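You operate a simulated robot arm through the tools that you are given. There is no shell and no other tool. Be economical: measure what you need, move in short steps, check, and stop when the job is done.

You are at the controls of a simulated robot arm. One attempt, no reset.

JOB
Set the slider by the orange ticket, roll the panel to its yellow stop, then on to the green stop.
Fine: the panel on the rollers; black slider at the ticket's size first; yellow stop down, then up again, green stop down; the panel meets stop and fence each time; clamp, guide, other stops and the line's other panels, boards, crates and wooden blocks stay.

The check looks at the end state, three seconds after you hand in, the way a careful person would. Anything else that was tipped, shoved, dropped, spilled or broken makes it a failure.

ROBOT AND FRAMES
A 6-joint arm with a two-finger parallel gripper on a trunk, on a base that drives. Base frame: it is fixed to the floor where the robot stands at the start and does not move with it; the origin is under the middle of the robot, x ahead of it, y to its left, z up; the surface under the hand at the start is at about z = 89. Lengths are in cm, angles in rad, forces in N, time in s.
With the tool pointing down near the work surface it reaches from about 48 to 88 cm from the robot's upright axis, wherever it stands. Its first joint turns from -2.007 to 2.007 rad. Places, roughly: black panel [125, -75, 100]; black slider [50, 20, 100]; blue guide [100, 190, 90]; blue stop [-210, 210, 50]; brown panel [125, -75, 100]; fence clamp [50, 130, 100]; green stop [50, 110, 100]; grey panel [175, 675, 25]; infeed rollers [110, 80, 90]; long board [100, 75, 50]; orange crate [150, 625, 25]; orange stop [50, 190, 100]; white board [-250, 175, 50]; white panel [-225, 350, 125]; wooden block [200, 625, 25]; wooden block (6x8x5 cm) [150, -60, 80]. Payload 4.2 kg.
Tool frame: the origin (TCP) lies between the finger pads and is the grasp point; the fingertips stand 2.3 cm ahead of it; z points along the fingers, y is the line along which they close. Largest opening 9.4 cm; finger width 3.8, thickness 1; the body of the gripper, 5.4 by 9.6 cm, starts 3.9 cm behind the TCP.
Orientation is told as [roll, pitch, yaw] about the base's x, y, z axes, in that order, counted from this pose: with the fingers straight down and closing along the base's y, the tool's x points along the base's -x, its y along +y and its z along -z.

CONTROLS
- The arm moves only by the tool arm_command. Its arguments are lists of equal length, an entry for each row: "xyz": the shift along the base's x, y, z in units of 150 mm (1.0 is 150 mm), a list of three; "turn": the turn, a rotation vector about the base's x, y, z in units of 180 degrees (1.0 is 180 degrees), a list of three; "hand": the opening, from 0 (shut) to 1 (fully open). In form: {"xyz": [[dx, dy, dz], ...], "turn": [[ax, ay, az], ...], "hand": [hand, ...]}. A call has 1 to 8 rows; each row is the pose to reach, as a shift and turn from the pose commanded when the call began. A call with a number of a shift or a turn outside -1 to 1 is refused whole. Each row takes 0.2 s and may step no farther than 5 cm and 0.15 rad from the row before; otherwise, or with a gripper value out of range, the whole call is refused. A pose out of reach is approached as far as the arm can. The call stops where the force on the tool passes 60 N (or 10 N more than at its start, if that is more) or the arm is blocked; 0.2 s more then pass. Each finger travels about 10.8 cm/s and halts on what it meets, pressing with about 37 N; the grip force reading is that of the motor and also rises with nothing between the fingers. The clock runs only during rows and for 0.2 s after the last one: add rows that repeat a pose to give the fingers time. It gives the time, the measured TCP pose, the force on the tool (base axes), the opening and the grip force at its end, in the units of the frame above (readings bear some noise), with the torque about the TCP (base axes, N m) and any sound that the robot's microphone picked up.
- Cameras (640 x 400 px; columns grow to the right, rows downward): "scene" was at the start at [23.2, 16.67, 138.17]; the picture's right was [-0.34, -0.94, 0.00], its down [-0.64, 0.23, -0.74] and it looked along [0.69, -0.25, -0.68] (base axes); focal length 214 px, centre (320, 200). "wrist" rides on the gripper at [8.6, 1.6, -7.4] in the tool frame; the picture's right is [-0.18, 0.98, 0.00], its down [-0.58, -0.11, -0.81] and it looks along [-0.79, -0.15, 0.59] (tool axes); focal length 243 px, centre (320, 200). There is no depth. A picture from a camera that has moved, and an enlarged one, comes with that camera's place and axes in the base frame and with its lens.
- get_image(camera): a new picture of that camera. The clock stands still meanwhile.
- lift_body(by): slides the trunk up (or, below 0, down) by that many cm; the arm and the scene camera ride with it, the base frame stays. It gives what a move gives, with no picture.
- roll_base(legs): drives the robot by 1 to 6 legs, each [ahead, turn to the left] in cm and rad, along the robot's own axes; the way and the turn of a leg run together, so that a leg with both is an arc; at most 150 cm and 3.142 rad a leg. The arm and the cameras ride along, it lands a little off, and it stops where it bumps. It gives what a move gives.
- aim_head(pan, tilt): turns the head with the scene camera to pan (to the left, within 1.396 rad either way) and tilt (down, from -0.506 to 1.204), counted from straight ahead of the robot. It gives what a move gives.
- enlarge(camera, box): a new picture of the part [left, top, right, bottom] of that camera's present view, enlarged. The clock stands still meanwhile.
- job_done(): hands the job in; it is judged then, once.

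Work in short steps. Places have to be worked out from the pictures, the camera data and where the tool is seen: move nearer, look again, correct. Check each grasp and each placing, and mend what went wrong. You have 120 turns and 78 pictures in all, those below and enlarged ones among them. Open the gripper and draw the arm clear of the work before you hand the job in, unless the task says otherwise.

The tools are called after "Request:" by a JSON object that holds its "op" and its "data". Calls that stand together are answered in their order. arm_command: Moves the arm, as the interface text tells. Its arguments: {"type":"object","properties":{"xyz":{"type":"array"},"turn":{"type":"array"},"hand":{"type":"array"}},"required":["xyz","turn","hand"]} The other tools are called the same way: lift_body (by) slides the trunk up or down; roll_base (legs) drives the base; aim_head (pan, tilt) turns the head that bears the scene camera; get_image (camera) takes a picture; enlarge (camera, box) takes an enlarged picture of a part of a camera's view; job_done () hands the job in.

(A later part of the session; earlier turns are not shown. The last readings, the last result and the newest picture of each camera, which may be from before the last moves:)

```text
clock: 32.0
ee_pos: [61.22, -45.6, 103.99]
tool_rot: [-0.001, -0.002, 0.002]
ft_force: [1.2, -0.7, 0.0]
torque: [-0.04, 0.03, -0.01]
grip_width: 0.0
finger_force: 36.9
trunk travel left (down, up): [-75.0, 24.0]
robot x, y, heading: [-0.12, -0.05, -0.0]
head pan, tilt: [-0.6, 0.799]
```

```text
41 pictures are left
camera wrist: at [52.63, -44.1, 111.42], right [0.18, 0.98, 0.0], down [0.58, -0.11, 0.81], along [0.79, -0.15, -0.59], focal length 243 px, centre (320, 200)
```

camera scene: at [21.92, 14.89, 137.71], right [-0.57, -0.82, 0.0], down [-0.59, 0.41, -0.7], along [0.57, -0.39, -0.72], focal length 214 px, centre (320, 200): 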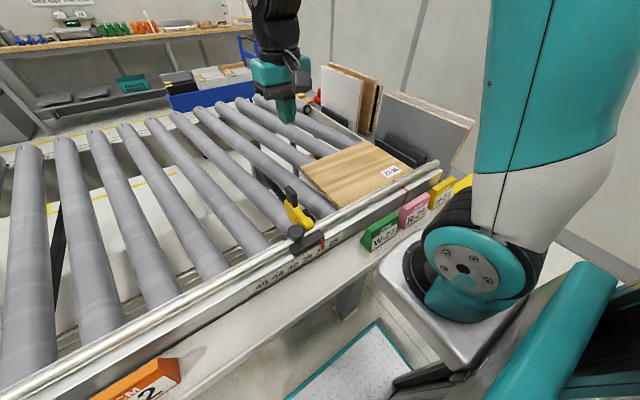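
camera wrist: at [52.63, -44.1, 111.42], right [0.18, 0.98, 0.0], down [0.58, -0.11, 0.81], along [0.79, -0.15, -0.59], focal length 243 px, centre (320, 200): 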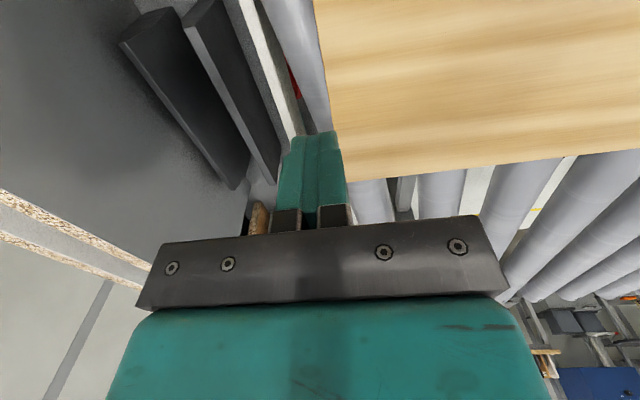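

Trailing edge is at y≈-45.4 and the end frame beyond -49. I shift to y=-47.5 and lower to z 92.5 (tips about 1 cm over the roller).

Request:
{"op": "arm_command", "data": {"xyz": [[0.03, -0.127, 0], [0.03, -0.127, -0.3], [0.03, -0.127, -0.6], [0.03, -0.127, -0.72], [0.03, -0.127, -0.76], [0.03, -0.127, -0.76]], "turn": [[0, 0, 0], [0, 0, 0], [0, 0, 0], [0, 0, 0], [0, 0, 0], [0, 0, 0]], "hand": [0, 0, 0, 0, 0, 0]}}

Request:
{"op": "enlarge", "data": {"camera": "scene", "box": [280, 90, 480, 230]}}

```text
clock: 33.4
ee_pos: [61.36, -47.76, 92.78]
tool_rot: [0.0, 0.0, 0.002]
ft_force: [0.6, 0.0, 0.4]
torque: [-0.01, 0.03, 0.0]
grip_width: 0.01
finger_force: 37.0
trunk travel left (down, up): [-75.0, 24.0]
robot x, y, heading: [-0.26, -0.12, -0.004]
head pan, tilt: [-0.6, 0.799]
```

```text
2.86 times, centred on (380, 160) of scene
camera zoom: at [21.92, 14.88, 137.71], right [-0.57, -0.82, 0.0], down [-0.59, 0.41, -0.7], along [0.57, -0.39, -0.72], focal length 613 px, centre (149, 314)
```

zoom: 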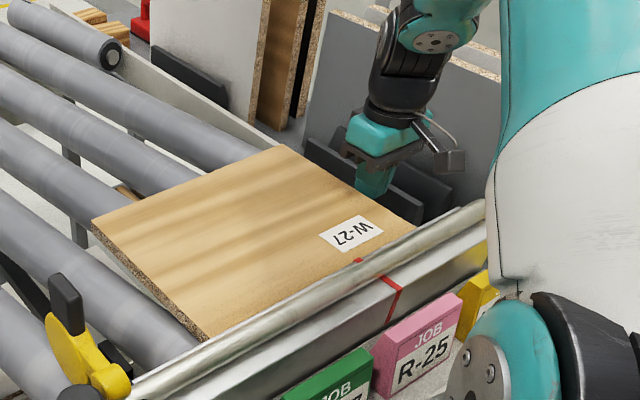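

Fingers are behind the panel. I push +y slowly about 9 cm, then check.

Request:
{"op": "arm_command", "data": {"xyz": [[0, 0.08, 0], [0, 0.18, 0], [0, 0.28, 0], [0, 0.38, 0], [0, 0.48, 0], [0, 0.56, 0], [0, 0.6, 0], [0, 0.62, 0]], "turn": [[0, 0, 0], [0, 0, 0], [0, 0, 0], [0, 0, 0], [0, 0, 0], [0, 0, 0], [0, 0, 0], [0, 0, 0]], "hand": [0, 0, 0, 0, 0, 0, 0, 0]}}

Request:
{"op": "get_image", "data": {"camera": "scene"}}

```text
clock: 35.2
ee_pos: [61.4, -38.29, 92.71]
tool_rot: [0.001, 0.0, 0.003]
ft_force: [-0.4, -0.5, 0.5]
torque: [-0.04, 0.02, -0.01]
grip_width: 0.0
finger_force: 37.3
trunk travel left (down, up): [-75.0, 24.0]
robot x, y, heading: [-0.53, -0.06, -0.003]
head pan, tilt: [-0.6, 0.799]
```

```text
39 pictures are left
camera scene: at [21.92, 14.87, 137.72], right [-0.57, -0.82, 0.0], down [-0.59, 0.41, -0.7], along [0.57, -0.39, -0.72], focal length 214 px, centre (320, 200)
```

scene: 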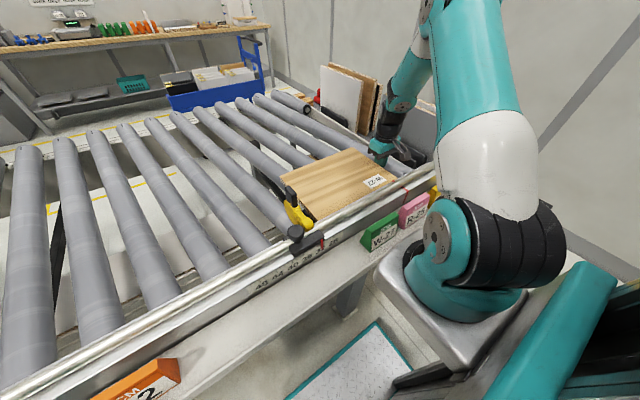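

Now the stop is near, and the slider moves easily, so I look closely before going on.

Request:
{"op": "enlarge", "data": {"camera": "scene", "box": [260, 160, 360, 260]}}

```text
4.00 times, centred on (310, 210) of scene
camera zoom: at [21.92, 14.87, 137.72], right [-0.57, -0.82, 0.0], down [-0.59, 0.41, -0.7], along [0.57, -0.39, -0.72], focal length 858 px, centre (360, 160)
```

zoom: 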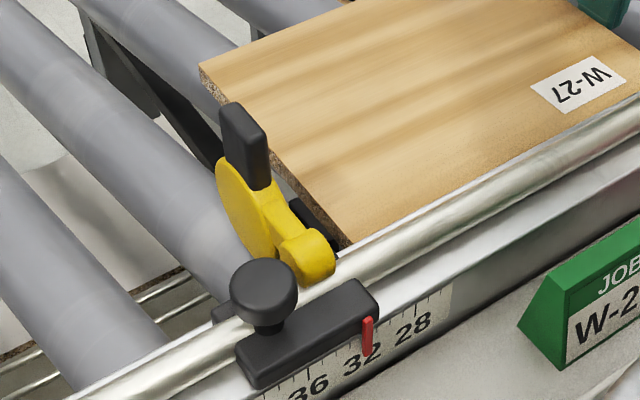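

The leading edge is about 3 cm short of the stop face. I advance in fine steps.

Request:
{"op": "arm_command", "data": {"xyz": [[0, 0.06, 0], [0, 0.1, 0], [0, 0.12, 0], [0, 0.12, 0]], "turn": [[0, 0, 0], [0, 0, 0], [0, 0, 0], [0, 0, 0]], "hand": [0, 0, 0, 0]}}

Request:
{"op": "enlarge", "data": {"camera": "scene", "box": [260, 160, 360, 260]}}

```text
clock: 36.2
ee_pos: [61.38, -36.5, 92.8]
tool_rot: [0.0, 0.002, 0.001]
ft_force: [-0.1, -1.0, -0.5]
torque: [0.03, 0.0, 0.02]
grip_width: 0.02
finger_force: 36.7
trunk travel left (down, up): [-75.0, 24.0]
robot x, y, heading: [-0.24, -0.25, -0.007]
head pan, tilt: [-0.6, 0.799]
```

```text
4.00 times, centred on (310, 210) of scene
camera zoom: at [21.92, 14.87, 137.72], right [-0.57, -0.82, 0.0], down [-0.59, 0.41, -0.7], along [0.57, -0.39, -0.72], focal length 858 px, centre (360, 160)
```

zoom: 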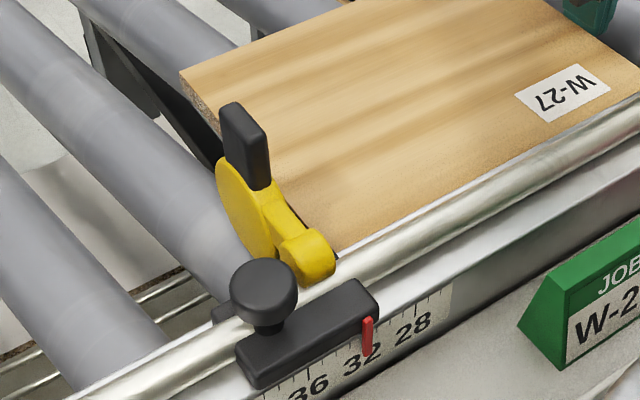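

Request:
{"op": "arm_command", "data": {"xyz": [[0, 0.02, 0], [0, 0.035, 0], [0, 0.035, 0]], "turn": [[0, 0, 0], [0, 0, 0], [0, 0, 0]], "hand": [0, 0, 0]}}

Request:
{"op": "arm_command", "data": {"xyz": [[0, 0.02, 0], [0, 0.03, 0], [0, 0.03, 0]], "turn": [[0, 0, 0], [0, 0, 0], [0, 0, 0]], "hand": [0, 0, 0]}}

Request:
{"op": "enlarge", "data": {"camera": "scene", "box": [260, 160, 360, 260]}}

```text
clock: 37.0
ee_pos: [61.49, -35.98, 92.82]
tool_rot: [0.001, 0.0, 0.003]
ft_force: [-0.7, 0.2, 0.1]
torque: [-0.02, 0.01, 0.0]
grip_width: 0.01
finger_force: 37.2
trunk travel left (down, up): [-75.0, 24.0]
robot x, y, heading: [-0.14, 0.18, -0.001]
head pan, tilt: [-0.6, 0.799]
```

```text
clock: 37.8
ee_pos: [61.5, -35.52, 92.82]
tool_rot: [0.003, 0.0, 0.002]
ft_force: [-0.6, -0.9, -0.2]
torque: [-0.05, 0.01, -0.04]
grip_width: 0.0
finger_force: 36.9
trunk travel left (down, up): [-75.0, 24.0]
robot x, y, heading: [0.22, -0.16, -0.004]
head pan, tilt: [-0.6, 0.799]
```

```text
4.00 times, centred on (310, 210) of scene
camera zoom: at [21.92, 14.87, 137.71], right [-0.57, -0.82, 0.0], down [-0.59, 0.41, -0.7], along [0.57, -0.39, -0.72], focal length 858 px, centre (360, 160)
```

zoom: 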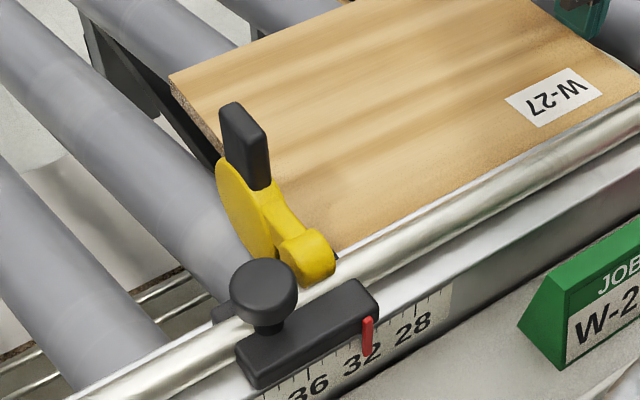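

Request:
{"op": "arm_command", "data": {"xyz": [[0, 0.015, 0], [0, 0.02, 0]], "turn": [[0, 0, 0], [0, 0, 0]], "hand": [0, 0]}}

Request:
{"op": "arm_command", "data": {"xyz": [[0, 0.015, 0], [0, 0.02, 0]], "turn": [[0, 0, 0], [0, 0, 0]], "hand": [0, 0]}}

Request:
{"op": "enlarge", "data": {"camera": "scene", "box": [260, 160, 360, 260]}}

```text
clock: 38.4
ee_pos: [61.43, -35.26, 92.77]
tool_rot: [0.0, 0.001, 0.004]
ft_force: [2.4, -0.9, 1.0]
torque: [-0.05, -0.04, -0.05]
grip_width: 0.0
finger_force: 37.3
trunk travel left (down, up): [-75.0, 24.0]
robot x, y, heading: [-0.17, 0.08, -0.002]
head pan, tilt: [-0.6, 0.799]
```

```text
clock: 39.0
ee_pos: [61.39, -35.12, 92.73]
tool_rot: [0.003, 0.0, 0.0]
ft_force: [0.8, -0.7, -0.4]
torque: [-0.03, 0.01, -0.02]
grip_width: 0.02
finger_force: 36.8
trunk travel left (down, up): [-75.0, 24.0]
robot x, y, heading: [-0.23, -0.0, -0.005]
head pan, tilt: [-0.6, 0.799]
```

```text
4.00 times, centred on (310, 210) of scene
camera zoom: at [21.92, 14.87, 137.71], right [-0.57, -0.82, 0.0], down [-0.59, 0.41, -0.7], along [0.57, -0.39, -0.72], focal length 858 px, centre (360, 160)
```

zoom: 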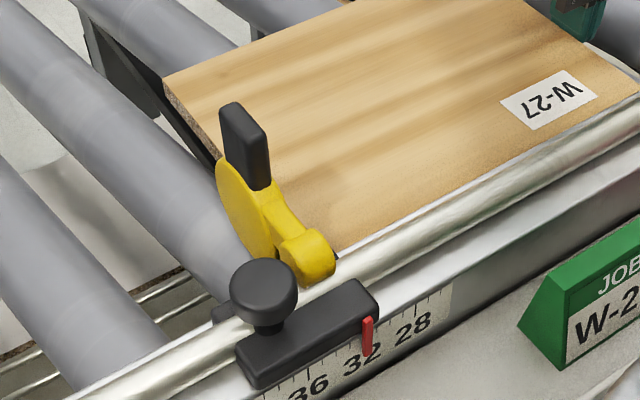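

Request:
{"op": "arm_command", "data": {"xyz": [[0, 0.015, 0], [0, 0.02, 0]], "turn": [[0, 0, 0], [0, 0, 0]], "hand": [0, 0]}}

Request:
{"op": "arm_command", "data": {"xyz": [[0, 0.015, 0], [0, 0.02, 0]], "turn": [[0, 0, 0], [0, 0, 0]], "hand": [0, 0]}}

Request:
{"op": "enlarge", "data": {"camera": "scene", "box": [260, 160, 360, 260]}}

```text
clock: 39.6
ee_pos: [61.31, -34.53, 92.78]
tool_rot: [0.0, 0.0, 0.003]
ft_force: [-0.7, -1.0, 0.5]
torque: [-0.02, 0.0, 0.01]
grip_width: 0.0
finger_force: 36.7
trunk travel left (down, up): [-75.0, 24.0]
robot x, y, heading: [-0.27, -0.22, 0.002]
head pan, tilt: [-0.6, 0.799]
```

```text
clock: 40.2
ee_pos: [61.34, -34.45, 92.82]
tool_rot: [0.0, 0.001, 0.001]
ft_force: [0.3, -6.9, -0.4]
torque: [-0.11, 0.02, -0.13]
grip_width: 0.0
finger_force: 37.4
trunk travel left (down, up): [-75.0, 24.0]
robot x, y, heading: [0.12, 0.19, 0.001]
head pan, tilt: [-0.6, 0.799]
```

```text
4.00 times, centred on (310, 210) of scene
camera zoom: at [21.93, 14.83, 137.72], right [-0.57, -0.82, 0.0], down [-0.59, 0.41, -0.7], along [0.57, -0.39, -0.72], focal length 858 px, centre (360, 160)
```

zoom: 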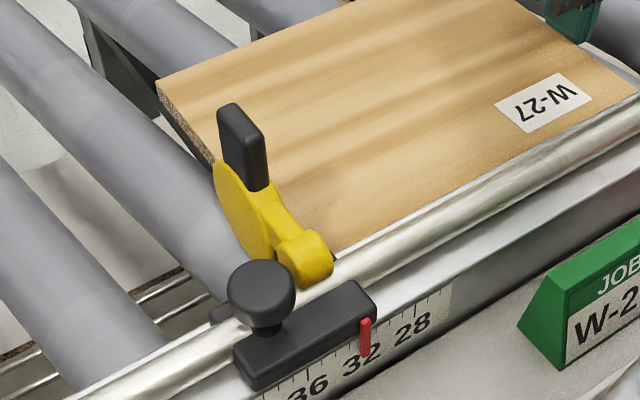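

Contact: -6.9 N, and the slider shifted only a hair (≈0.1 cm). I back off, lift over the panel, and come down beyond its far edge to press it to the fence.

Request:
{"op": "arm_command", "data": {"xyz": [[0, -0.06, 0], [0, -0.08, 0.2], [0.1, 0.1, 0.4], [0.3, 0.3, 0.45], [0.5, 0.5, 0.45], [0.7, 0.7, 0.45], [0.9, 0.85, 0.45], [1.0, 1.0, 0.45]], "turn": [[0, 0, 0], [0, 0, 0], [0, 0, 0], [0, 0, 0], [0, 0, 0], [0, 0, 0], [0, 0, 0], [0, 0, 0]], "hand": [0, 0, 0, 0, 0, 0, 0, 0]}}

Request:
{"op": "arm_command", "data": {"xyz": [[0.24, 0.0, 0], [0.28, 0.05, 0], [0.28, 0.05, 0]], "turn": [[0, 0, 0], [0, 0, 0], [0, 0, 0]], "hand": [0, 0, 0]}}

Request:
{"op": "get_image", "data": {"camera": "wrist"}}

```text
clock: 42.0
ee_pos: [76.47, -19.39, 99.59]
tool_rot: [0.003, 0.0, 0.002]
ft_force: [-0.2, -0.4, 0.2]
torque: [0.01, -0.02, 0.01]
grip_width: 0.0
finger_force: 37.4
trunk travel left (down, up): [-75.0, 24.0]
robot x, y, heading: [-0.07, 0.26, -0.005]
head pan, tilt: [-0.6, 0.799]
```

```text
clock: 42.8
ee_pos: [80.5, -18.55, 99.7]
tool_rot: [0.003, 0.0, 0.001]
ft_force: [-0.1, 1.0, -0.4]
torque: [-0.02, 0.01, 0.0]
grip_width: 0.0
finger_force: 37.3
trunk travel left (down, up): [-75.0, 24.0]
robot x, y, heading: [0.29, 0.14, -0.005]
head pan, tilt: [-0.6, 0.799]
```

```text
33 pictures are left
camera wrist: at [72.05, -17.15, 107.04], right [0.18, 0.98, 0.0], down [0.58, -0.11, 0.81], along [0.79, -0.15, -0.59], focal length 243 px, centre (320, 200)
```

wrist: 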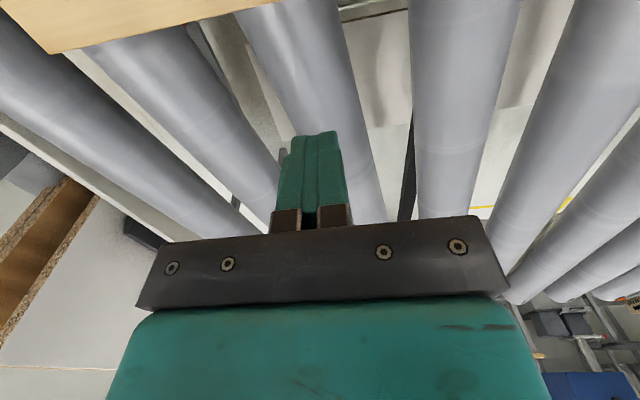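

Far edge of the panel is at x≈75.4. I lower behind it and press gently towards the fence.

Request:
{"op": "arm_command", "data": {"xyz": [[0, 0, -0.3], [0, 0, -0.46], [-0.1, 0, -0.46], [-0.18, 0, -0.46], [-0.18, 0, -0.46]], "turn": [[0, 0, 0], [0, 0, 0], [0, 0, 0], [0, 0, 0], [0, 0, 0]], "hand": [0, 0, 0, 0, 0]}}

Request:
{"op": "arm_command", "data": {"xyz": [[-0.02, 0, 0], [-0.03, 0, 0]], "turn": [[0, 0, 0], [0, 0, 0]], "hand": [0, 0]}}

Request:
{"op": "arm_command", "data": {"xyz": [[-0.02, 0, 0], [-0.03, 0, 0]], "turn": [[0, 0, 0], [0, 0, 0]], "hand": [0, 0]}}

```text
clock: 44.0
ee_pos: [77.89, -18.66, 92.7]
tool_rot: [0.003, -0.001, 0.003]
ft_force: [0.0, -0.1, 0.1]
torque: [-0.01, -0.04, -0.02]
grip_width: 0.01
finger_force: 36.7
trunk travel left (down, up): [-75.0, 24.0]
robot x, y, heading: [-0.09, -0.28, -0.001]
head pan, tilt: [-0.6, 0.799]
```

```text
clock: 44.6
ee_pos: [77.49, -18.57, 92.72]
tool_rot: [0.003, 0.0, 0.002]
ft_force: [-0.1, 1.0, -0.1]
torque: [0.04, -0.03, 0.01]
grip_width: 0.0
finger_force: 37.5
trunk travel left (down, up): [-75.0, 24.0]
robot x, y, heading: [0.0, -0.17, -0.004]
head pan, tilt: [-0.6, 0.799]
```

```text
clock: 45.2
ee_pos: [77.44, -18.6, 92.48]
tool_rot: [0.0, -0.011, 0.004]
ft_force: [25.9, -2.2, 2.9]
torque: [0.23, -0.11, 0.01]
grip_width: 0.01
finger_force: 37.0
trunk travel left (down, up): [-75.0, 24.0]
robot x, y, heading: [-0.08, -0.11, 0.0]
head pan, tilt: [-0.6, 0.799]
```

25.9 N without movement: the panel sits on the fence. I back off and verify stop contact and pointer.

Request:
{"op": "arm_command", "data": {"xyz": [[0.1, 0, 0], [0.13, 0, 0.2], [0.13, 0, 0.5], [0.13, 0, 0.8], [0.13, 0, 0.8]], "turn": [[0, 0, 0], [0, 0, 0], [0, 0, 0], [0, 0, 0], [0, 0, 0]], "hand": [0, 0, 0, 0, 0]}}

Request:
{"op": "enlarge", "data": {"camera": "scene", "box": [260, 160, 360, 260]}}

```text
clock: 46.4
ee_pos: [78.8, -18.5, 104.58]
tool_rot: [0.0, 0.001, 0.005]
ft_force: [0.0, 0.2, -0.4]
torque: [-0.02, 0.01, 0.0]
grip_width: 0.0
finger_force: 37.6
trunk travel left (down, up): [-75.0, 24.0]
robot x, y, heading: [-0.22, -0.25, -0.001]
head pan, tilt: [-0.6, 0.799]
```

```text
4.00 times, centred on (310, 210) of scene
camera zoom: at [21.93, 14.88, 137.71], right [-0.57, -0.82, 0.0], down [-0.59, 0.41, -0.7], along [0.57, -0.39, -0.72], focal length 858 px, centre (360, 160)
```

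zoom: 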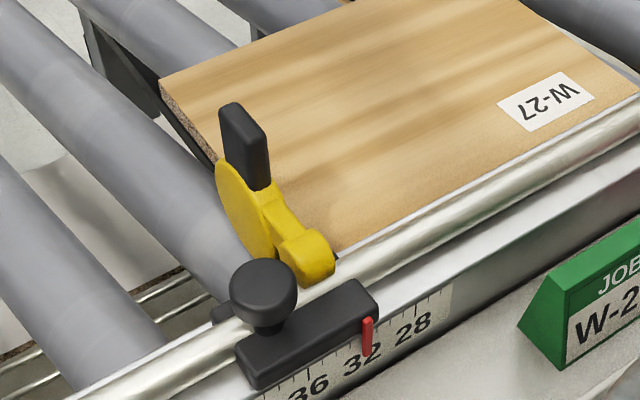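

Panel touches the stop, pointer at 32. Next I raise the yellow stop: its tail stands at x≈55–58, z 97–104; I come to its +x side.

Request:
{"op": "arm_command", "data": {"xyz": [[-0.1, 0.25, 0.05], [-0.2, 0.5, 0.05], [-0.35, 0.75, 0.05], [-0.5, 0.98, 0.05], [-0.7, 1.0, 0.05], [-0.9, 1.0, 0.02], [-0.9, 1.0, 0.02]], "turn": [[0, 0, 0], [0, 0, 0], [0, 0, 0], [0, 0, 0], [0, 0, 0], [0, 0, 0], [0, 0, 0]], "hand": [0, 0, 0, 0, 0, 0, 0]}}

Request:
{"op": "arm_command", "data": {"xyz": [[0, 0.18, -0.05], [0, 0.18, -0.1], [0, 0.18, -0.1]], "turn": [[0, 0, 0], [0, 0, 0], [0, 0, 0]], "hand": [0, 0, 0]}}

Request:
{"op": "enlarge", "data": {"camera": "scene", "box": [240, 120, 360, 240]}}

```text
clock: 48.0
ee_pos: [65.45, -3.43, 104.73]
tool_rot: [0.0, 0.0, 0.001]
ft_force: [0.3, 0.0, -0.6]
torque: [-0.02, 0.0, -0.01]
grip_width: 0.0
finger_force: 37.0
trunk travel left (down, up): [-75.0, 24.0]
robot x, y, heading: [-0.08, -0.13, -0.005]
head pan, tilt: [-0.6, 0.799]
```

```text
clock: 48.8
ee_pos: [65.49, -0.88, 103.32]
tool_rot: [0.002, -0.001, 0.002]
ft_force: [0.0, 0.1, 0.6]
torque: [0.03, -0.01, 0.01]
grip_width: 0.0
finger_force: 37.7
trunk travel left (down, up): [-75.0, 24.0]
robot x, y, heading: [-0.44, -0.22, -0.0]
head pan, tilt: [-0.6, 0.799]
```

```text
3.33 times, centred on (300, 180) of scene
camera zoom: at [21.92, 14.88, 137.71], right [-0.57, -0.82, 0.0], down [-0.59, 0.41, -0.7], along [0.57, -0.39, -0.72], focal length 715 px, centre (387, 267)
```

zoom: 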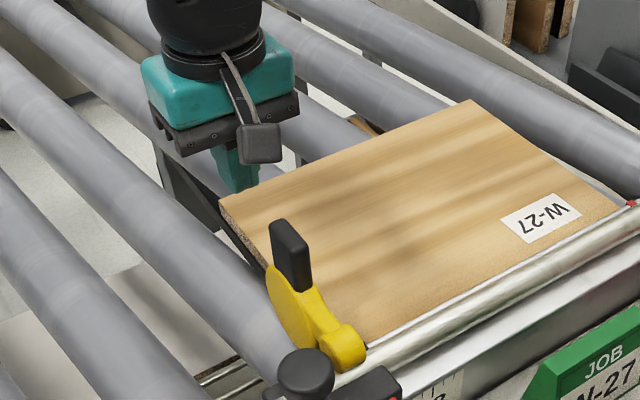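

Aligned with the tail. I sweep it toward -x along a rising arc to raise the flag.

Request:
{"op": "arm_command", "data": {"xyz": [[-0.28, 0, 0], [-0.38, 0, 0.05], [-0.48, 0, 0.13], [-0.6, 0, 0.19], [-0.72, 0, 0.22], [-0.84, 0, 0.22], [-0.84, 0, 0.22]], "turn": [[0, 0, 0], [0, 0, 0], [0, 0, 0], [0, 0, 0], [0, 0, 0], [0, 0, 0], [0, 0, 0]], "hand": [0, 0, 0, 0, 0, 0, 0]}}

Request:
{"op": "enlarge", "data": {"camera": "scene", "box": [240, 130, 360, 250]}}

```text
clock: 49.9
ee_pos: [56.54, -0.8, 106.85]
tool_rot: [0.006, -0.025, 0.0]
ft_force: [6.7, 0.4, 7.7]
torque: [0.04, 0.01, 0.08]
grip_width: 0.0
finger_force: 37.7
trunk travel left (down, up): [-75.0, 24.0]
robot x, y, heading: [-0.02, -0.04, -0.001]
head pan, tilt: [-0.6, 0.799]
stopped in row 5: the force on the tool passed its limit at 65 N (the readings are from after the stop); the commanded pose is now the measured one
```

```text
3.33 times, centred on (300, 190) of scene
camera zoom: at [21.97, 14.87, 137.66], right [-0.57, -0.82, 0.0], down [-0.59, 0.41, -0.7], along [0.57, -0.39, -0.72], focal length 715 px, centre (387, 233)
```

zoom: 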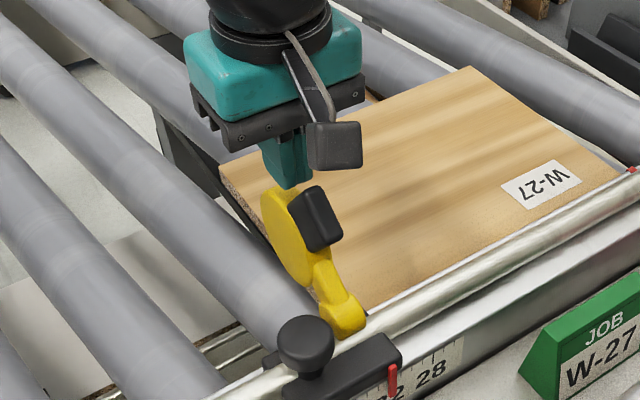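

The flag came up partway. I withdraw +x to clear, to come in lower against the disc's outer rim.

Request:
{"op": "arm_command", "data": {"xyz": [[0.03, 0, 0.1], [0.2, 0, 0.2], [0.45, 0, 0.15], [0.5, 0, -0.1], [0.5, 0, -0.1]], "turn": [[0, 0, 0], [0, 0, 0], [0, 0, 0], [0, 0.008, 0], [0, 0.008, 0]], "hand": [0, 0, 0, 0, 0]}}

Request:
{"op": "enlarge", "data": {"camera": "scene", "box": [240, 130, 360, 250]}}

```text
clock: 51.1
ee_pos: [63.94, -0.68, 105.43]
tool_rot: [0.005, 0.006, 0.0]
ft_force: [0.0, -0.2, 0.1]
torque: [-0.01, -0.02, 0.0]
grip_width: 0.0
finger_force: 37.3
trunk travel left (down, up): [-75.0, 24.0]
robot x, y, heading: [-0.13, 0.24, -0.005]
head pan, tilt: [-0.6, 0.799]
```

```text
3.33 times, centred on (300, 190) of scene
camera zoom: at [21.93, 14.87, 137.72], right [-0.57, -0.82, 0.0], down [-0.59, 0.41, -0.7], along [0.57, -0.39, -0.72], focal length 715 px, centre (387, 233)
```

zoom: 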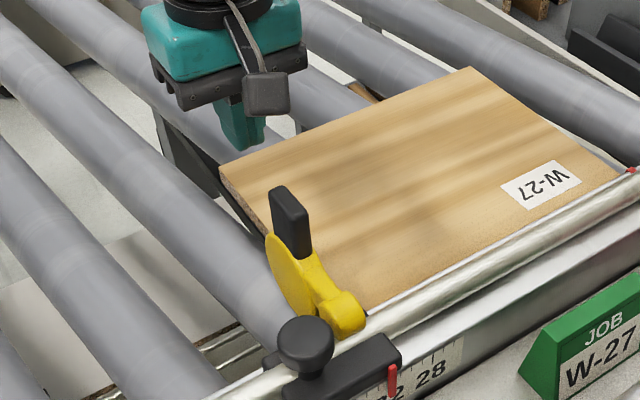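

It fell back: it is gravity-bistable and a straight push slips off. I'll grip the tail lightly across y and carry it round; first I hold the open hand above it and look.

Request:
{"op": "arm_command", "data": {"xyz": [[0, 0, 0.2], [-0.2, 0, 0.25], [-0.44, 0, 0.25], [-0.44, 0, 0.25], [-0.44, 0, 0.25]], "turn": [[0, 0, 0], [0, 0, 0], [0, 0, 0], [0, 0, 0], [0, 0, 0]], "hand": [0.5, 0.5, 0.5, 0.5, 0.5]}}

Request:
{"op": "get_image", "data": {"camera": "wrist"}}

Request:
{"op": "enlarge", "data": {"camera": "scene", "box": [240, 130, 360, 250]}}

```text
clock: 52.3
ee_pos: [57.38, -0.76, 109.06]
tool_rot: [0.005, 0.005, -0.001]
ft_force: [-0.3, 0.1, -0.7]
torque: [0.0, 0.03, -0.01]
grip_width: 4.7
finger_force: 0.2
trunk travel left (down, up): [-75.0, 24.0]
robot x, y, heading: [0.46, -0.25, 0.001]
head pan, tilt: [-0.6, 0.799]
```

```text
28 pictures are left
camera wrist: at [48.74, 0.74, 116.53], right [0.18, 0.98, 0.0], down [0.59, -0.11, 0.8], along [0.79, -0.15, -0.6], focal length 243 px, centre (320, 200)
```

wrist: 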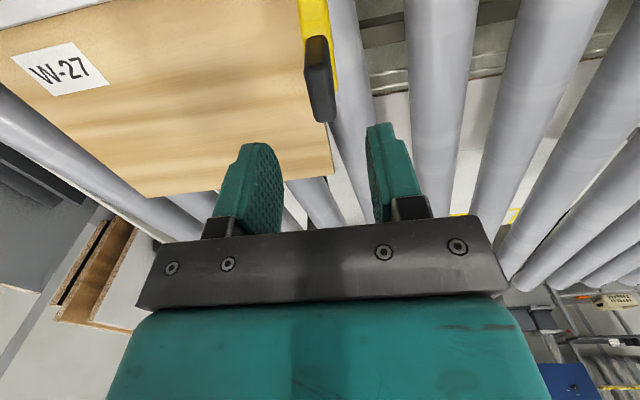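

```text
3.33 times, centred on (300, 190) of scene
camera zoom: at [21.95, 14.87, 137.71], right [-0.57, -0.82, 0.0], down [-0.59, 0.41, -0.7], along [0.57, -0.39, -0.72], focal length 715 px, centre (387, 233)
```

zoom: 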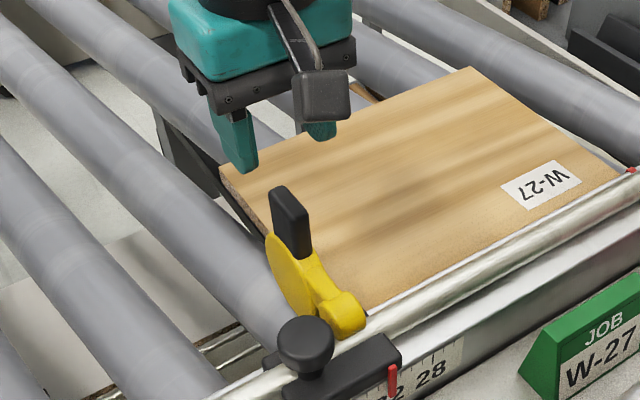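

Tail top is at about (57.3, -0.75, 103), centred between the fingers, 1.8 cm wide. I lower 6 cm around it and close.

Request:
{"op": "arm_command", "data": {"xyz": [[-0.01, 0, -0.2], [-0.01, 0, -0.38], [-0.01, 0, -0.38]], "turn": [[0, 0, 0], [0, 0, 0], [0, 0, 0]], "hand": [0.5, 0.5, 0.5]}}

Request:
{"op": "arm_command", "data": {"xyz": [[0, 0, 0], [0, 0, 0], [0, 0, 0], [0, 0, 0]], "turn": [[0, 0, 0], [0, 0, 0], [0, 0, 0], [0, 0, 0]], "hand": [0.35, 0.25, 0.15, 0.1]}}

Request:
{"op": "enlarge", "data": {"camera": "scene", "box": [240, 130, 360, 250]}}

```text
clock: 53.1
ee_pos: [56.98, -0.8, 103.33]
tool_rot: [0.005, 0.006, 0.0]
ft_force: [-0.3, 0.0, -0.2]
torque: [-0.01, 0.01, 0.0]
grip_width: 4.71
finger_force: 0.0
trunk travel left (down, up): [-75.0, 24.0]
robot x, y, heading: [-0.23, -0.17, -0.001]
head pan, tilt: [-0.6, 0.799]
```

```text
clock: 54.1
ee_pos: [57.08, -0.66, 103.41]
tool_rot: [0.005, 0.004, 0.001]
ft_force: [-1.2, 6.6, -2.9]
torque: [0.08, -0.07, -0.53]
grip_width: 1.54
finger_force: 44.4
trunk travel left (down, up): [-75.0, 24.0]
robot x, y, heading: [0.03, 0.01, -0.003]
head pan, tilt: [-0.6, 0.799]
```

```text
3.33 times, centred on (300, 190) of scene
camera zoom: at [21.94, 14.92, 137.71], right [-0.57, -0.82, 0.0], down [-0.59, 0.41, -0.7], along [0.57, -0.39, -0.72], focal length 715 px, centre (387, 233)
```

zoom: 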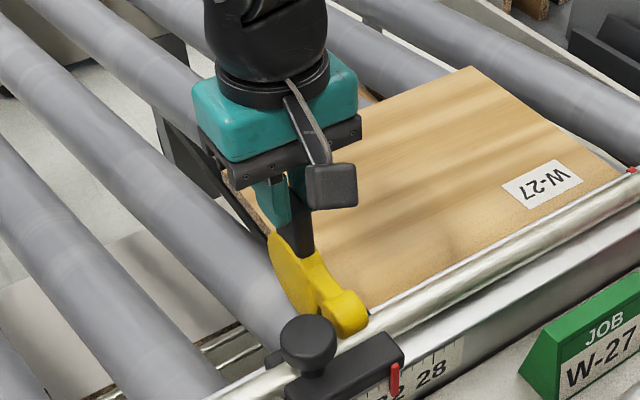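

Gripped (1.54 cm). The arc would end at x≈44, nearer than the arm reaches from here, so I release, lift, roll back 12 cm, and take it again.

Request:
{"op": "arm_command", "data": {"xyz": [[0, 0, 0], [0, 0, 0], [0, 0, 0], [0, 0, 0.2], [0, 0, 0.4], [0, 0, 0.4]], "turn": [[0, 0, 0], [0, 0, 0], [0, 0, 0], [0, 0, 0], [0, 0, 0], [0, 0, 0]], "hand": [0.25, 0.4, 0.45, 0.45, 0.45, 0.45]}}

Request:
{"op": "roll_base", "data": {"legs": [[-12, 0]]}}

```text
clock: 55.5
ee_pos: [57.1, -0.83, 109.55]
tool_rot: [0.006, 0.007, 0.0]
ft_force: [0.6, -0.4, 0.3]
torque: [-0.02, 0.0, -0.01]
grip_width: 4.23
finger_force: 0.1
trunk travel left (down, up): [-75.0, 24.0]
robot x, y, heading: [-0.07, -0.07, -0.005]
head pan, tilt: [-0.6, 0.799]
```

```text
clock: 56.8
ee_pos: [45.01, -0.79, 109.5]
tool_rot: [0.005, 0.006, 0.0]
ft_force: [1.2, -0.3, 0.4]
torque: [0.02, -0.02, 0.02]
grip_width: 4.23
finger_force: 0.1
trunk travel left (down, up): [-75.0, 24.0]
robot x, y, heading: [-12.32, 0.26, -0.003]
head pan, tilt: [-0.6, 0.799]
```

I go back over the tail, lower and grip again.

Request:
{"op": "arm_command", "data": {"xyz": [[0.3, 0.01, 0], [0.6, 0.012, 0], [0.8, 0.012, 0], [0.8, 0.012, -0.2], [0.8, 0.012, -0.41], [0.8, 0.012, -0.41]], "turn": [[0, 0, 0], [0, 0, 0], [0, 0, 0], [0, 0, 0], [0, 0, 0], [0, 0, 0]], "hand": [0.45, 0.45, 0.45, 0.45, 0.45, 0.45]}}

Request:
{"op": "arm_command", "data": {"xyz": [[0, 0, 0], [0, 0, 0], [0, 0, 0], [0, 0, 0]], "turn": [[0, 0, 0], [0, 0, 0], [0, 0, 0], [0, 0, 0]], "hand": [0.35, 0.25, 0.15, 0.12]}}

```text
clock: 58.2
ee_pos: [57.02, -0.82, 103.36]
tool_rot: [0.005, 0.006, 0.0]
ft_force: [0.0, 0.6, -1.3]
torque: [0.0, 0.0, -0.03]
grip_width: 4.23
finger_force: 0.1
trunk travel left (down, up): [-75.0, 24.0]
robot x, y, heading: [-12.35, -0.02, -0.006]
head pan, tilt: [-0.6, 0.799]
```

```text
clock: 59.2
ee_pos: [56.92, -0.7, 103.27]
tool_rot: [0.004, 0.006, 0.0]
ft_force: [-0.7, 3.2, -0.6]
torque: [-0.06, -0.09, -0.39]
grip_width: 1.55
finger_force: 44.8
trunk travel left (down, up): [-75.0, 24.0]
robot x, y, heading: [-11.98, 0.05, -0.004]
head pan, tilt: [-0.6, 0.799]
```

Gripped with little side force. I carry the tail round the pivot's arc.

Request:
{"op": "arm_command", "data": {"xyz": [[-0.113, 0, 0.091], [-0.245, 0, 0.159], [-0.387, 0, 0.197], [-0.533, 0, 0.206], [-0.677, 0, 0.184], [-0.813, 0, 0.133], [-0.813, 0, 0.133]], "turn": [[0, -0.02, 0], [0, -0.04, 0], [0, -0.06, 0], [0, -0.08, 0], [0, -0.1, 0], [0, -0.12, 0], [0, -0.12, 0]], "hand": [0.12, 0.12, 0.12, 0.12, 0.12, 0.12, 0.12]}}

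Request:
{"op": "enlarge", "data": {"camera": "scene", "box": [280, 100, 400, 220]}}

```text
clock: 60.8
ee_pos: [44.86, -0.59, 105.49]
tool_rot: [0.005, -0.376, -0.001]
ft_force: [12.0, -1.1, 7.2]
torque: [-0.42, -1.51, 0.02]
grip_width: 1.53
finger_force: 45.0
trunk travel left (down, up): [-75.0, 24.0]
robot x, y, heading: [-12.31, -0.07, -0.002]
head pan, tilt: [-0.6, 0.799]
```

```text
3.33 times, centred on (340, 160) of scene
camera zoom: at [9.93, 14.88, 137.72], right [-0.57, -0.82, 0.0], down [-0.59, 0.41, -0.7], along [0.57, -0.4, -0.72], focal length 715 px, centre (253, 333)
```

zoom: 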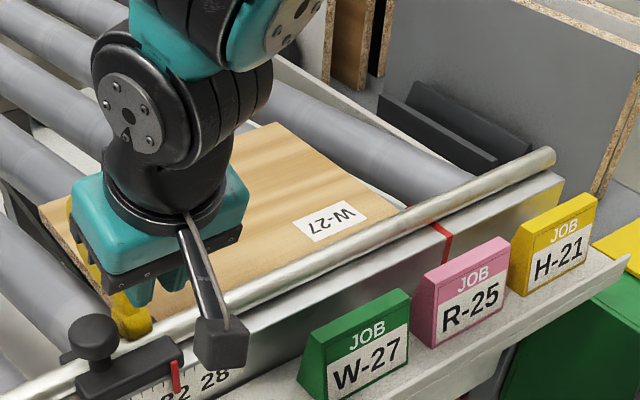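

The flag is nearly upright. I continue 14° more, then open and withdraw upward-outboard.

Request:
{"op": "arm_command", "data": {"xyz": [[-0.07, 0, -0.04], [-0.12, 0, -0.08], [-0.12, 0, -0.08], [-0.12, 0, -0.08], [-0.12, 0, -0.08], [-0.12, 0, -0.08]], "turn": [[0, -0.02, 0], [0, -0.03, 0], [0, -0.03, 0], [0, -0.03, 0], [0, -0.03, 0], [0, -0.03, 0]], "hand": [0.12, 0.12, 0.12, 0.25, 0.4, 0.45]}}

Request:
{"op": "arm_command", "data": {"xyz": [[-0.15, 0, 0.2], [-0.25, 0, 0.45], [-0.35, 0, 0.7], [-0.35, 0, 0.8]], "turn": [[0, 0.02, 0], [0, 0.06, 0], [0, 0.1, 0], [0, 0.14, 0]], "hand": [0.45, 0.45, 0.45, 0.45]}}

Request:
{"op": "get_image", "data": {"camera": "scene"}}

```text
clock: 62.2
ee_pos: [42.99, -0.79, 104.09]
tool_rot: [0.004, -0.465, 0.001]
ft_force: [-0.4, 0.8, 0.3]
torque: [0.02, 0.02, -0.02]
grip_width: 4.23
finger_force: 0.0
trunk travel left (down, up): [-75.0, 24.0]
robot x, y, heading: [-12.09, 0.02, 0.001]
head pan, tilt: [-0.6, 0.799]
```

```text
clock: 63.2
ee_pos: [37.85, -0.77, 116.08]
tool_rot: [0.005, -0.026, 0.0]
ft_force: [1.0, 0.3, -0.2]
torque: [0.02, -0.02, 0.01]
grip_width: 4.23
finger_force: 0.0
trunk travel left (down, up): [-75.0, 24.0]
robot x, y, heading: [-12.16, -0.25, -0.003]
head pan, tilt: [-0.6, 0.799]
```

```text
24 pictures are left
camera scene: at [9.89, 14.89, 137.71], right [-0.57, -0.82, 0.0], down [-0.59, 0.41, -0.7], along [0.57, -0.4, -0.72], focal length 214 px, centre (320, 200)
```

scene: 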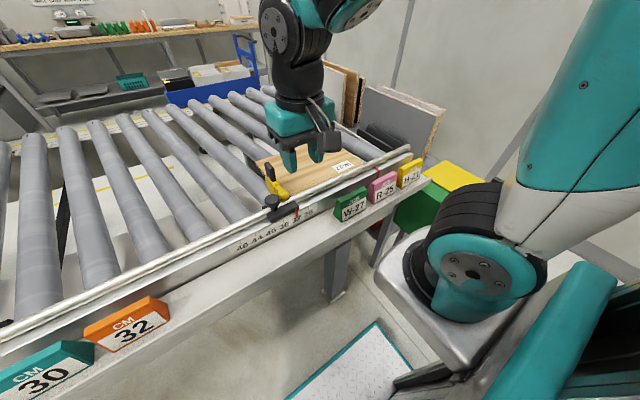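

Request:
{"op": "enlarge", "data": {"camera": "scene", "box": [240, 140, 340, 240]}}

```text
4.00 times, centred on (290, 190) of scene
camera zoom: at [9.89, 14.89, 137.71], right [-0.57, -0.82, 0.0], down [-0.59, 0.41, -0.7], along [0.57, -0.4, -0.72], focal length 858 px, centre (440, 240)
```

zoom: 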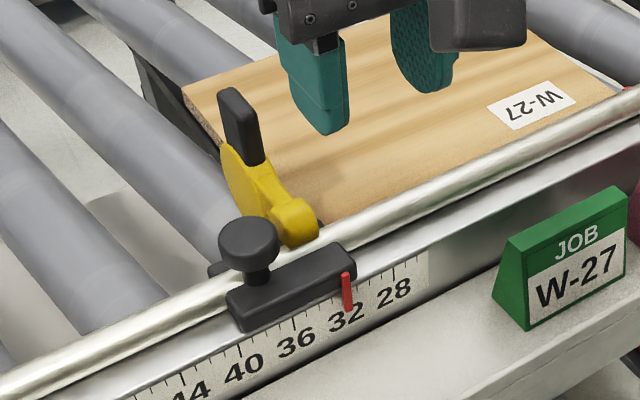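

The flag fell back: I had stopped about 15° short. Refined pivot (50, 95) puts the upright end at about (41.5, 101.5). I return over the tail.

Request:
{"op": "arm_command", "data": {"xyz": [[0.3, 0, 0], [0.6, 0, 0], [0.9, 0, -0.1], [1.0, 0.005, -0.35], [1.0, 0.005, -0.4]], "turn": [[0, 0.003, 0], [0, 0.006, 0], [0, 0.008, 0], [0, 0.008, 0], [0, 0.008, 0]], "hand": [0.45, 0.45, 0.45, 0.45, 0.45]}}

Request:
{"op": "arm_command", "data": {"xyz": [[0.25, 0, 0], [0.277, 0.0, -0.2], [0.277, 0.0, -0.455], [0.277, 0.0, -0.455], [0.277, 0, -0.455], [0.277, 0, -0.455], [0.277, 0, -0.455], [0.277, 0, -0.455]], "turn": [[0, 0, 0], [0, 0, 0], [0, 0, 0], [0, 0, 0], [0, 0, 0], [0, 0, 0], [0, 0, 0], [0, 0, 0]], "hand": [0.45, 0.45, 0.45, 0.4, 0.3, 0.2, 0.12, 0.12]}}

```text
clock: 64.4
ee_pos: [52.94, -0.44, 110.03]
tool_rot: [0.006, -0.003, 0.001]
ft_force: [-1.3, -1.0, 0.1]
torque: [0.01, -0.01, 0.01]
grip_width: 4.24
finger_force: 0.1
trunk travel left (down, up): [-75.0, 24.0]
robot x, y, heading: [-12.08, 0.03, -0.003]
head pan, tilt: [-0.6, 0.799]
```

```text
clock: 66.2
ee_pos: [56.96, -0.6, 103.25]
tool_rot: [0.004, -0.002, 0.0]
ft_force: [-0.2, 0.6, -1.8]
torque: [-0.15, -0.18, -0.28]
grip_width: 1.58
finger_force: 45.1
trunk travel left (down, up): [-75.0, 24.0]
robot x, y, heading: [-12.62, 0.21, 0.003]
head pan, tilt: [-0.6, 0.799]
```

Well centred grip. I carry it along the corrected arc.

Request:
{"op": "arm_command", "data": {"xyz": [[-0.125, 0, 0.084], [-0.265, 0, 0.14], [-0.413, 0, 0.165], [-0.564, 0, 0.159], [-0.71, 0, 0.122], [-0.845, 0, 0.055], [-0.945, 0, -0.021], [-0.945, 0, -0.021]], "turn": [[0, -0.02, 0], [0, -0.04, 0], [0, -0.06, 0], [0, -0.08, 0], [0, -0.1, 0], [0, -0.12, 0], [0, -0.14, 0], [0, -0.14, 0]], "hand": [0.12, 0.12, 0.12, 0.12, 0.12, 0.12, 0.12, 0.12]}}

Request:
{"op": "arm_command", "data": {"xyz": [[-0.045, 0, -0.045], [-0.085, 0, -0.093], [-0.1, 0, -0.12], [-0.1, 0, -0.12]], "turn": [[0, -0.01, 0], [0, -0.01, 0], [0, -0.01, 0], [0, -0.01, 0]], "hand": [0.12, 0.12, 0.12, 0.12]}}

Request:
{"op": "enlarge", "data": {"camera": "scene", "box": [240, 110, 370, 240]}}

```text
clock: 68.0
ee_pos: [42.92, -0.55, 102.84]
tool_rot: [0.005, -0.446, 0.0]
ft_force: [10.6, -4.8, 10.8]
torque: [-0.4, -1.44, -0.13]
grip_width: 1.54
finger_force: 44.9
trunk travel left (down, up): [-75.0, 24.0]
robot x, y, heading: [-12.16, -0.07, -0.003]
head pan, tilt: [-0.6, 0.799]
```

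```text
clock: 68.5
ee_pos: [42.36, 0.04, 102.1]
tool_rot: [0.005, -0.468, 0.001]
ft_force: [-30.2, -1.7, 43.2]
torque: [-0.4, -1.5, -0.23]
grip_width: 1.49
finger_force: 45.0
out of reach, approached as far as the arm can: row 1, 2
trunk travel left (down, up): [-75.0, 24.0]
robot x, y, heading: [-12.1, 0.02, -0.006]
head pan, tilt: [-0.6, 0.799]
stopped in row 2: the force on the tool passed its limit at 148 N (the readings are from after the stop); the commanded pose is now the measured one
```

```text
3.08 times, centred on (305, 175) of scene
camera zoom: at [9.54, 14.87, 137.8], right [-0.57, -0.82, 0.0], down [-0.59, 0.41, -0.7], along [0.58, -0.4, -0.72], focal length 660 px, centre (366, 277)
```

zoom: 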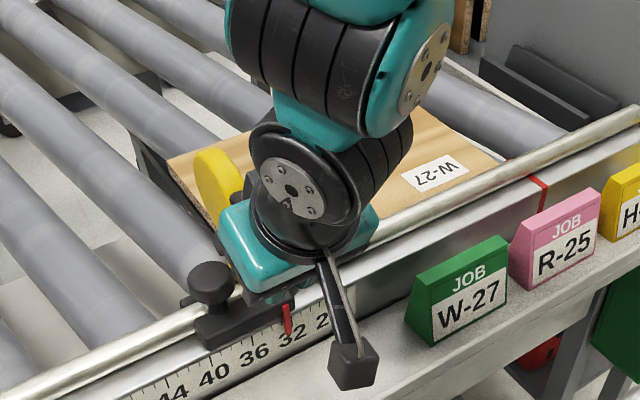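

Flag looks upright now, with high force (end stop/reach). I open the hand in place, then withdraw straight outboard-up.

Request:
{"op": "arm_command", "data": {"xyz": [[0, 0, 0], [0, 0, 0], [0, 0, 0], [0, 0, 0]], "turn": [[0, 0, 0], [0, 0, 0], [0, 0, 0], [0, 0, 0]], "hand": [0.3, 0.45, 0.5, 0.5]}}

Request:
{"op": "enlarge", "data": {"camera": "scene", "box": [240, 110, 370, 240]}}

```text
clock: 69.5
ee_pos: [42.65, 0.04, 102.1]
tool_rot: [0.004, -0.466, 0.002]
ft_force: [0.0, 0.2, 0.5]
torque: [0.0, 0.0, 0.01]
grip_width: 4.71
finger_force: 0.1
trunk travel left (down, up): [-75.0, 24.0]
robot x, y, heading: [-12.02, 0.48, 0.001]
head pan, tilt: [-0.6, 0.799]
```

```text
3.08 times, centred on (305, 175) of scene
camera zoom: at [9.86, 14.88, 137.71], right [-0.57, -0.82, 0.0], down [-0.59, 0.41, -0.7], along [0.57, -0.4, -0.72], focal length 660 px, centre (366, 277)
```

zoom: 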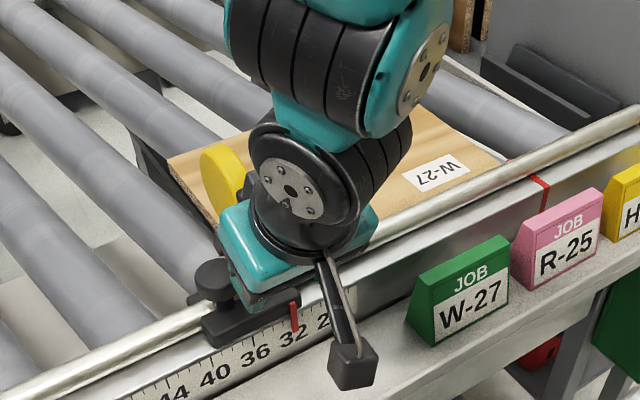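

Slider reads 32 again and force is nil. I back out along the finger direction.

Request:
{"op": "arm_command", "data": {"xyz": [[-0.03, 0, 0.1], [-0.06, 0, 0.2], [-0.1, 0, 0.35], [-0.12, 0, 0.55], [-0.12, 0, 0.75], [-0.12, 0, 0.75]], "turn": [[0, 0, 0], [0, 0, 0], [0, 0, 0], [0, 0.04, 0], [0, 0.08, 0], [0, 0.12, 0]], "hand": [0.5, 0.5, 0.5, 0.5, 0.5, 0.5]}}

Request:
{"op": "enlarge", "data": {"camera": "scene", "box": [240, 110, 370, 240]}}

```text
clock: 70.9
ee_pos: [40.96, -0.1, 113.48]
tool_rot: [0.006, -0.086, 0.002]
ft_force: [0.2, -0.4, 0.1]
torque: [-0.03, -0.05, 0.01]
grip_width: 4.71
finger_force: 0.2
out of reach, approached as far as the arm can: row 1, 2, 3
trunk travel left (down, up): [-75.0, 24.0]
robot x, y, heading: [-12.03, -0.17, -0.004]
head pan, tilt: [-0.6, 0.799]
```

```text
3.08 times, centred on (305, 175) of scene
camera zoom: at [9.84, 14.88, 137.72], right [-0.57, -0.82, 0.0], down [-0.59, 0.41, -0.7], along [0.57, -0.4, -0.72], focal length 660 px, centre (366, 277)
```

zoom: 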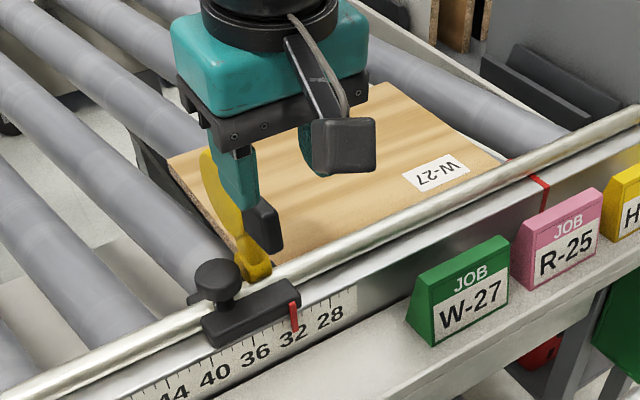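

The yellow flag stands up with its tail outboard as at the start. I raise the hand well clear and drive toward the green stop at y≈95 (turn left, ahead, turn right).

Request:
{"op": "arm_command", "data": {"xyz": [[0, 0, 0.25], [0, 0, 0.5], [0, 0, 0.75], [0, 0, 0.75]], "turn": [[0, 0.01, 0], [0, 0.02, 0], [0, 0.027, 0], [0, 0.027, 0]], "hand": [0.3, 0.1, 0, 0]}}

Request:
{"op": "enlarge", "data": {"camera": "scene", "box": [240, 110, 370, 240]}}

Request:
{"op": "roll_base", "data": {"legs": [[0, 1.571], [92, 0], [0, -1.571]]}}

Request:
{"op": "aim_head", "data": {"pan": 0.3, "tilt": 0.75}}

Request:
{"op": "get_image", "data": {"camera": "scene"}}

```text
clock: 71.9
ee_pos: [40.85, 0.08, 124.75]
tool_rot: [0.004, -0.001, 0.002]
ft_force: [0.1, 0.3, 0.1]
torque: [0.0, -0.03, 0.01]
grip_width: 0.0
finger_force: 37.3
trunk travel left (down, up): [-75.0, 24.0]
robot x, y, heading: [-12.29, -0.23, -0.004]
head pan, tilt: [-0.6, 0.799]
```

```text
3.08 times, centred on (305, 175) of scene
camera zoom: at [9.86, 14.88, 137.71], right [-0.57, -0.82, 0.0], down [-0.59, 0.41, -0.7], along [0.57, -0.4, -0.72], focal length 660 px, centre (366, 277)
```

zoom: 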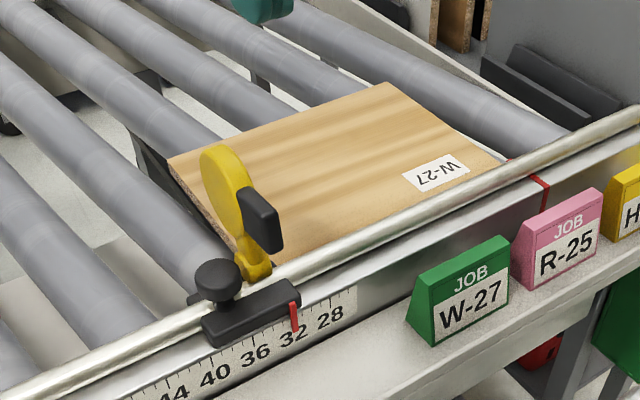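

```text
clock: 84.4
ee_pos: [38.13, 95.79, 124.64]
tool_rot: [0.006, -0.003, 0.072]
ft_force: [0.5, -0.3, 0.1]
torque: [0.01, 0.01, 0.02]
grip_width: 0.0
finger_force: 36.6
trunk travel left (down, up): [-75.0, 24.0]
robot x, y, heading: [-14.96, 91.88, 0.07]
head pan, tilt: [-0.6, 0.799]
```

```text
clock: 85.6
ee_pos: [37.9, 95.86, 124.71]
tool_rot: [0.006, -0.003, 0.072]
ft_force: [0.1, -0.6, 0.2]
torque: [0.0, -0.02, -0.01]
grip_width: 0.0
finger_force: 37.1
trunk travel left (down, up): [-75.0, 24.0]
robot x, y, heading: [-14.95, 92.16, 0.071]
head pan, tilt: [0.3, 0.75]
```

```text
18 pictures are left
camera scene: at [6.81, 115.5, 138.11], right [0.36, -0.93, 0.0], down [-0.64, -0.25, -0.73], along [0.68, 0.26, -0.68], focal length 214 px, centre (320, 200)
```

scene: 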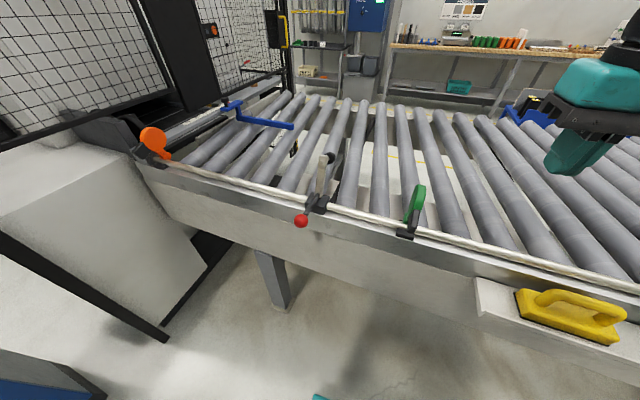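

Yellow stays up. Now the green stop is in sight; I enlarge it.

Request:
{"op": "enlarge", "data": {"camera": "scene", "box": [370, 160, 470, 260]}}

```text
4.00 times, centred on (420, 210) of scene
camera zoom: at [6.81, 115.5, 138.11], right [0.36, -0.93, 0.0], down [-0.64, -0.25, -0.73], along [0.68, 0.26, -0.68], focal length 858 px, centre (-80, 160)
```

zoom: 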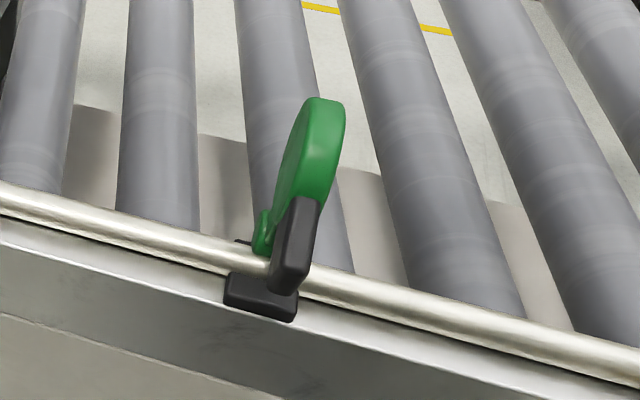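

Green stop has the same form at y≈107.4. I repeat the successful tail push: first position outboard at (36, 107.4, 103.3).

Request:
{"op": "arm_command", "data": {"xyz": [[-0.05, 0.15, -0.25], [-0.12, 0.35, -0.45], [-0.2, 0.55, -0.65], [-0.2, 0.72, -0.85], [-0.2, 0.77, -1.0], [-0.2, 0.77, -1.0]], "turn": [[0, 0, 0], [0, 0, -0.005], [0, 0, -0.01], [0, 0, -0.015], [0, 0, -0.023], [0, 0, -0.023]], "hand": [0, 0, 0, 0, 0, 0]}}

Request:
{"op": "arm_command", "data": {"xyz": [[0, 0, -0.25], [0.04, 0, -0.42], [0.06, 0, -0.42]], "turn": [[0, 0, 0], [0, 0, 0], [0, 0, 0]], "hand": [0, 0, 0]}}

Request:
{"op": "enlarge", "data": {"camera": "scene", "box": [370, 130, 470, 260]}}

```text
clock: 87.0
ee_pos: [35.08, 107.09, 109.58]
tool_rot: [0.005, -0.002, -0.001]
ft_force: [-1.1, -0.8, 0.4]
torque: [-0.04, 0.03, -0.02]
grip_width: 0.02
finger_force: 36.8
trunk travel left (down, up): [-75.0, 24.0]
robot x, y, heading: [-14.92, 91.94, 0.067]
head pan, tilt: [0.3, 0.75]
```

```text
clock: 87.8
ee_pos: [35.92, 107.53, 103.23]
tool_rot: [0.004, -0.002, 0.002]
ft_force: [-0.8, 0.8, -0.3]
torque: [-0.01, 0.0, -0.01]
grip_width: 0.0
finger_force: 37.3
trunk travel left (down, up): [-75.0, 24.0]
robot x, y, heading: [-14.59, 92.18, 0.069]
head pan, tilt: [0.3, 0.75]
```

```text
3.08 times, centred on (420, 195) of scene
camera zoom: at [6.8, 115.51, 138.12], right [0.36, -0.93, 0.0], down [-0.64, -0.25, -0.73], along [0.68, 0.26, -0.68], focal length 660 px, centre (12, 215)
```

zoom: 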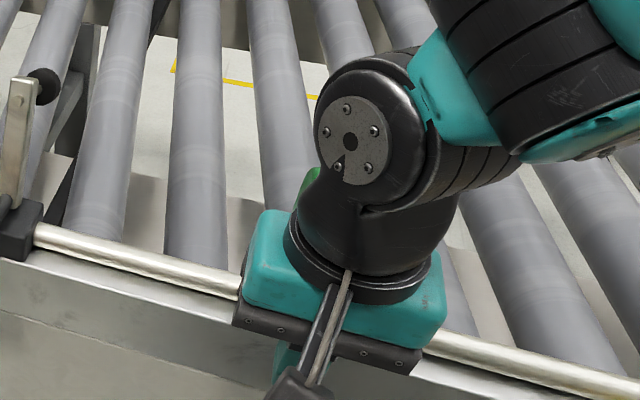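

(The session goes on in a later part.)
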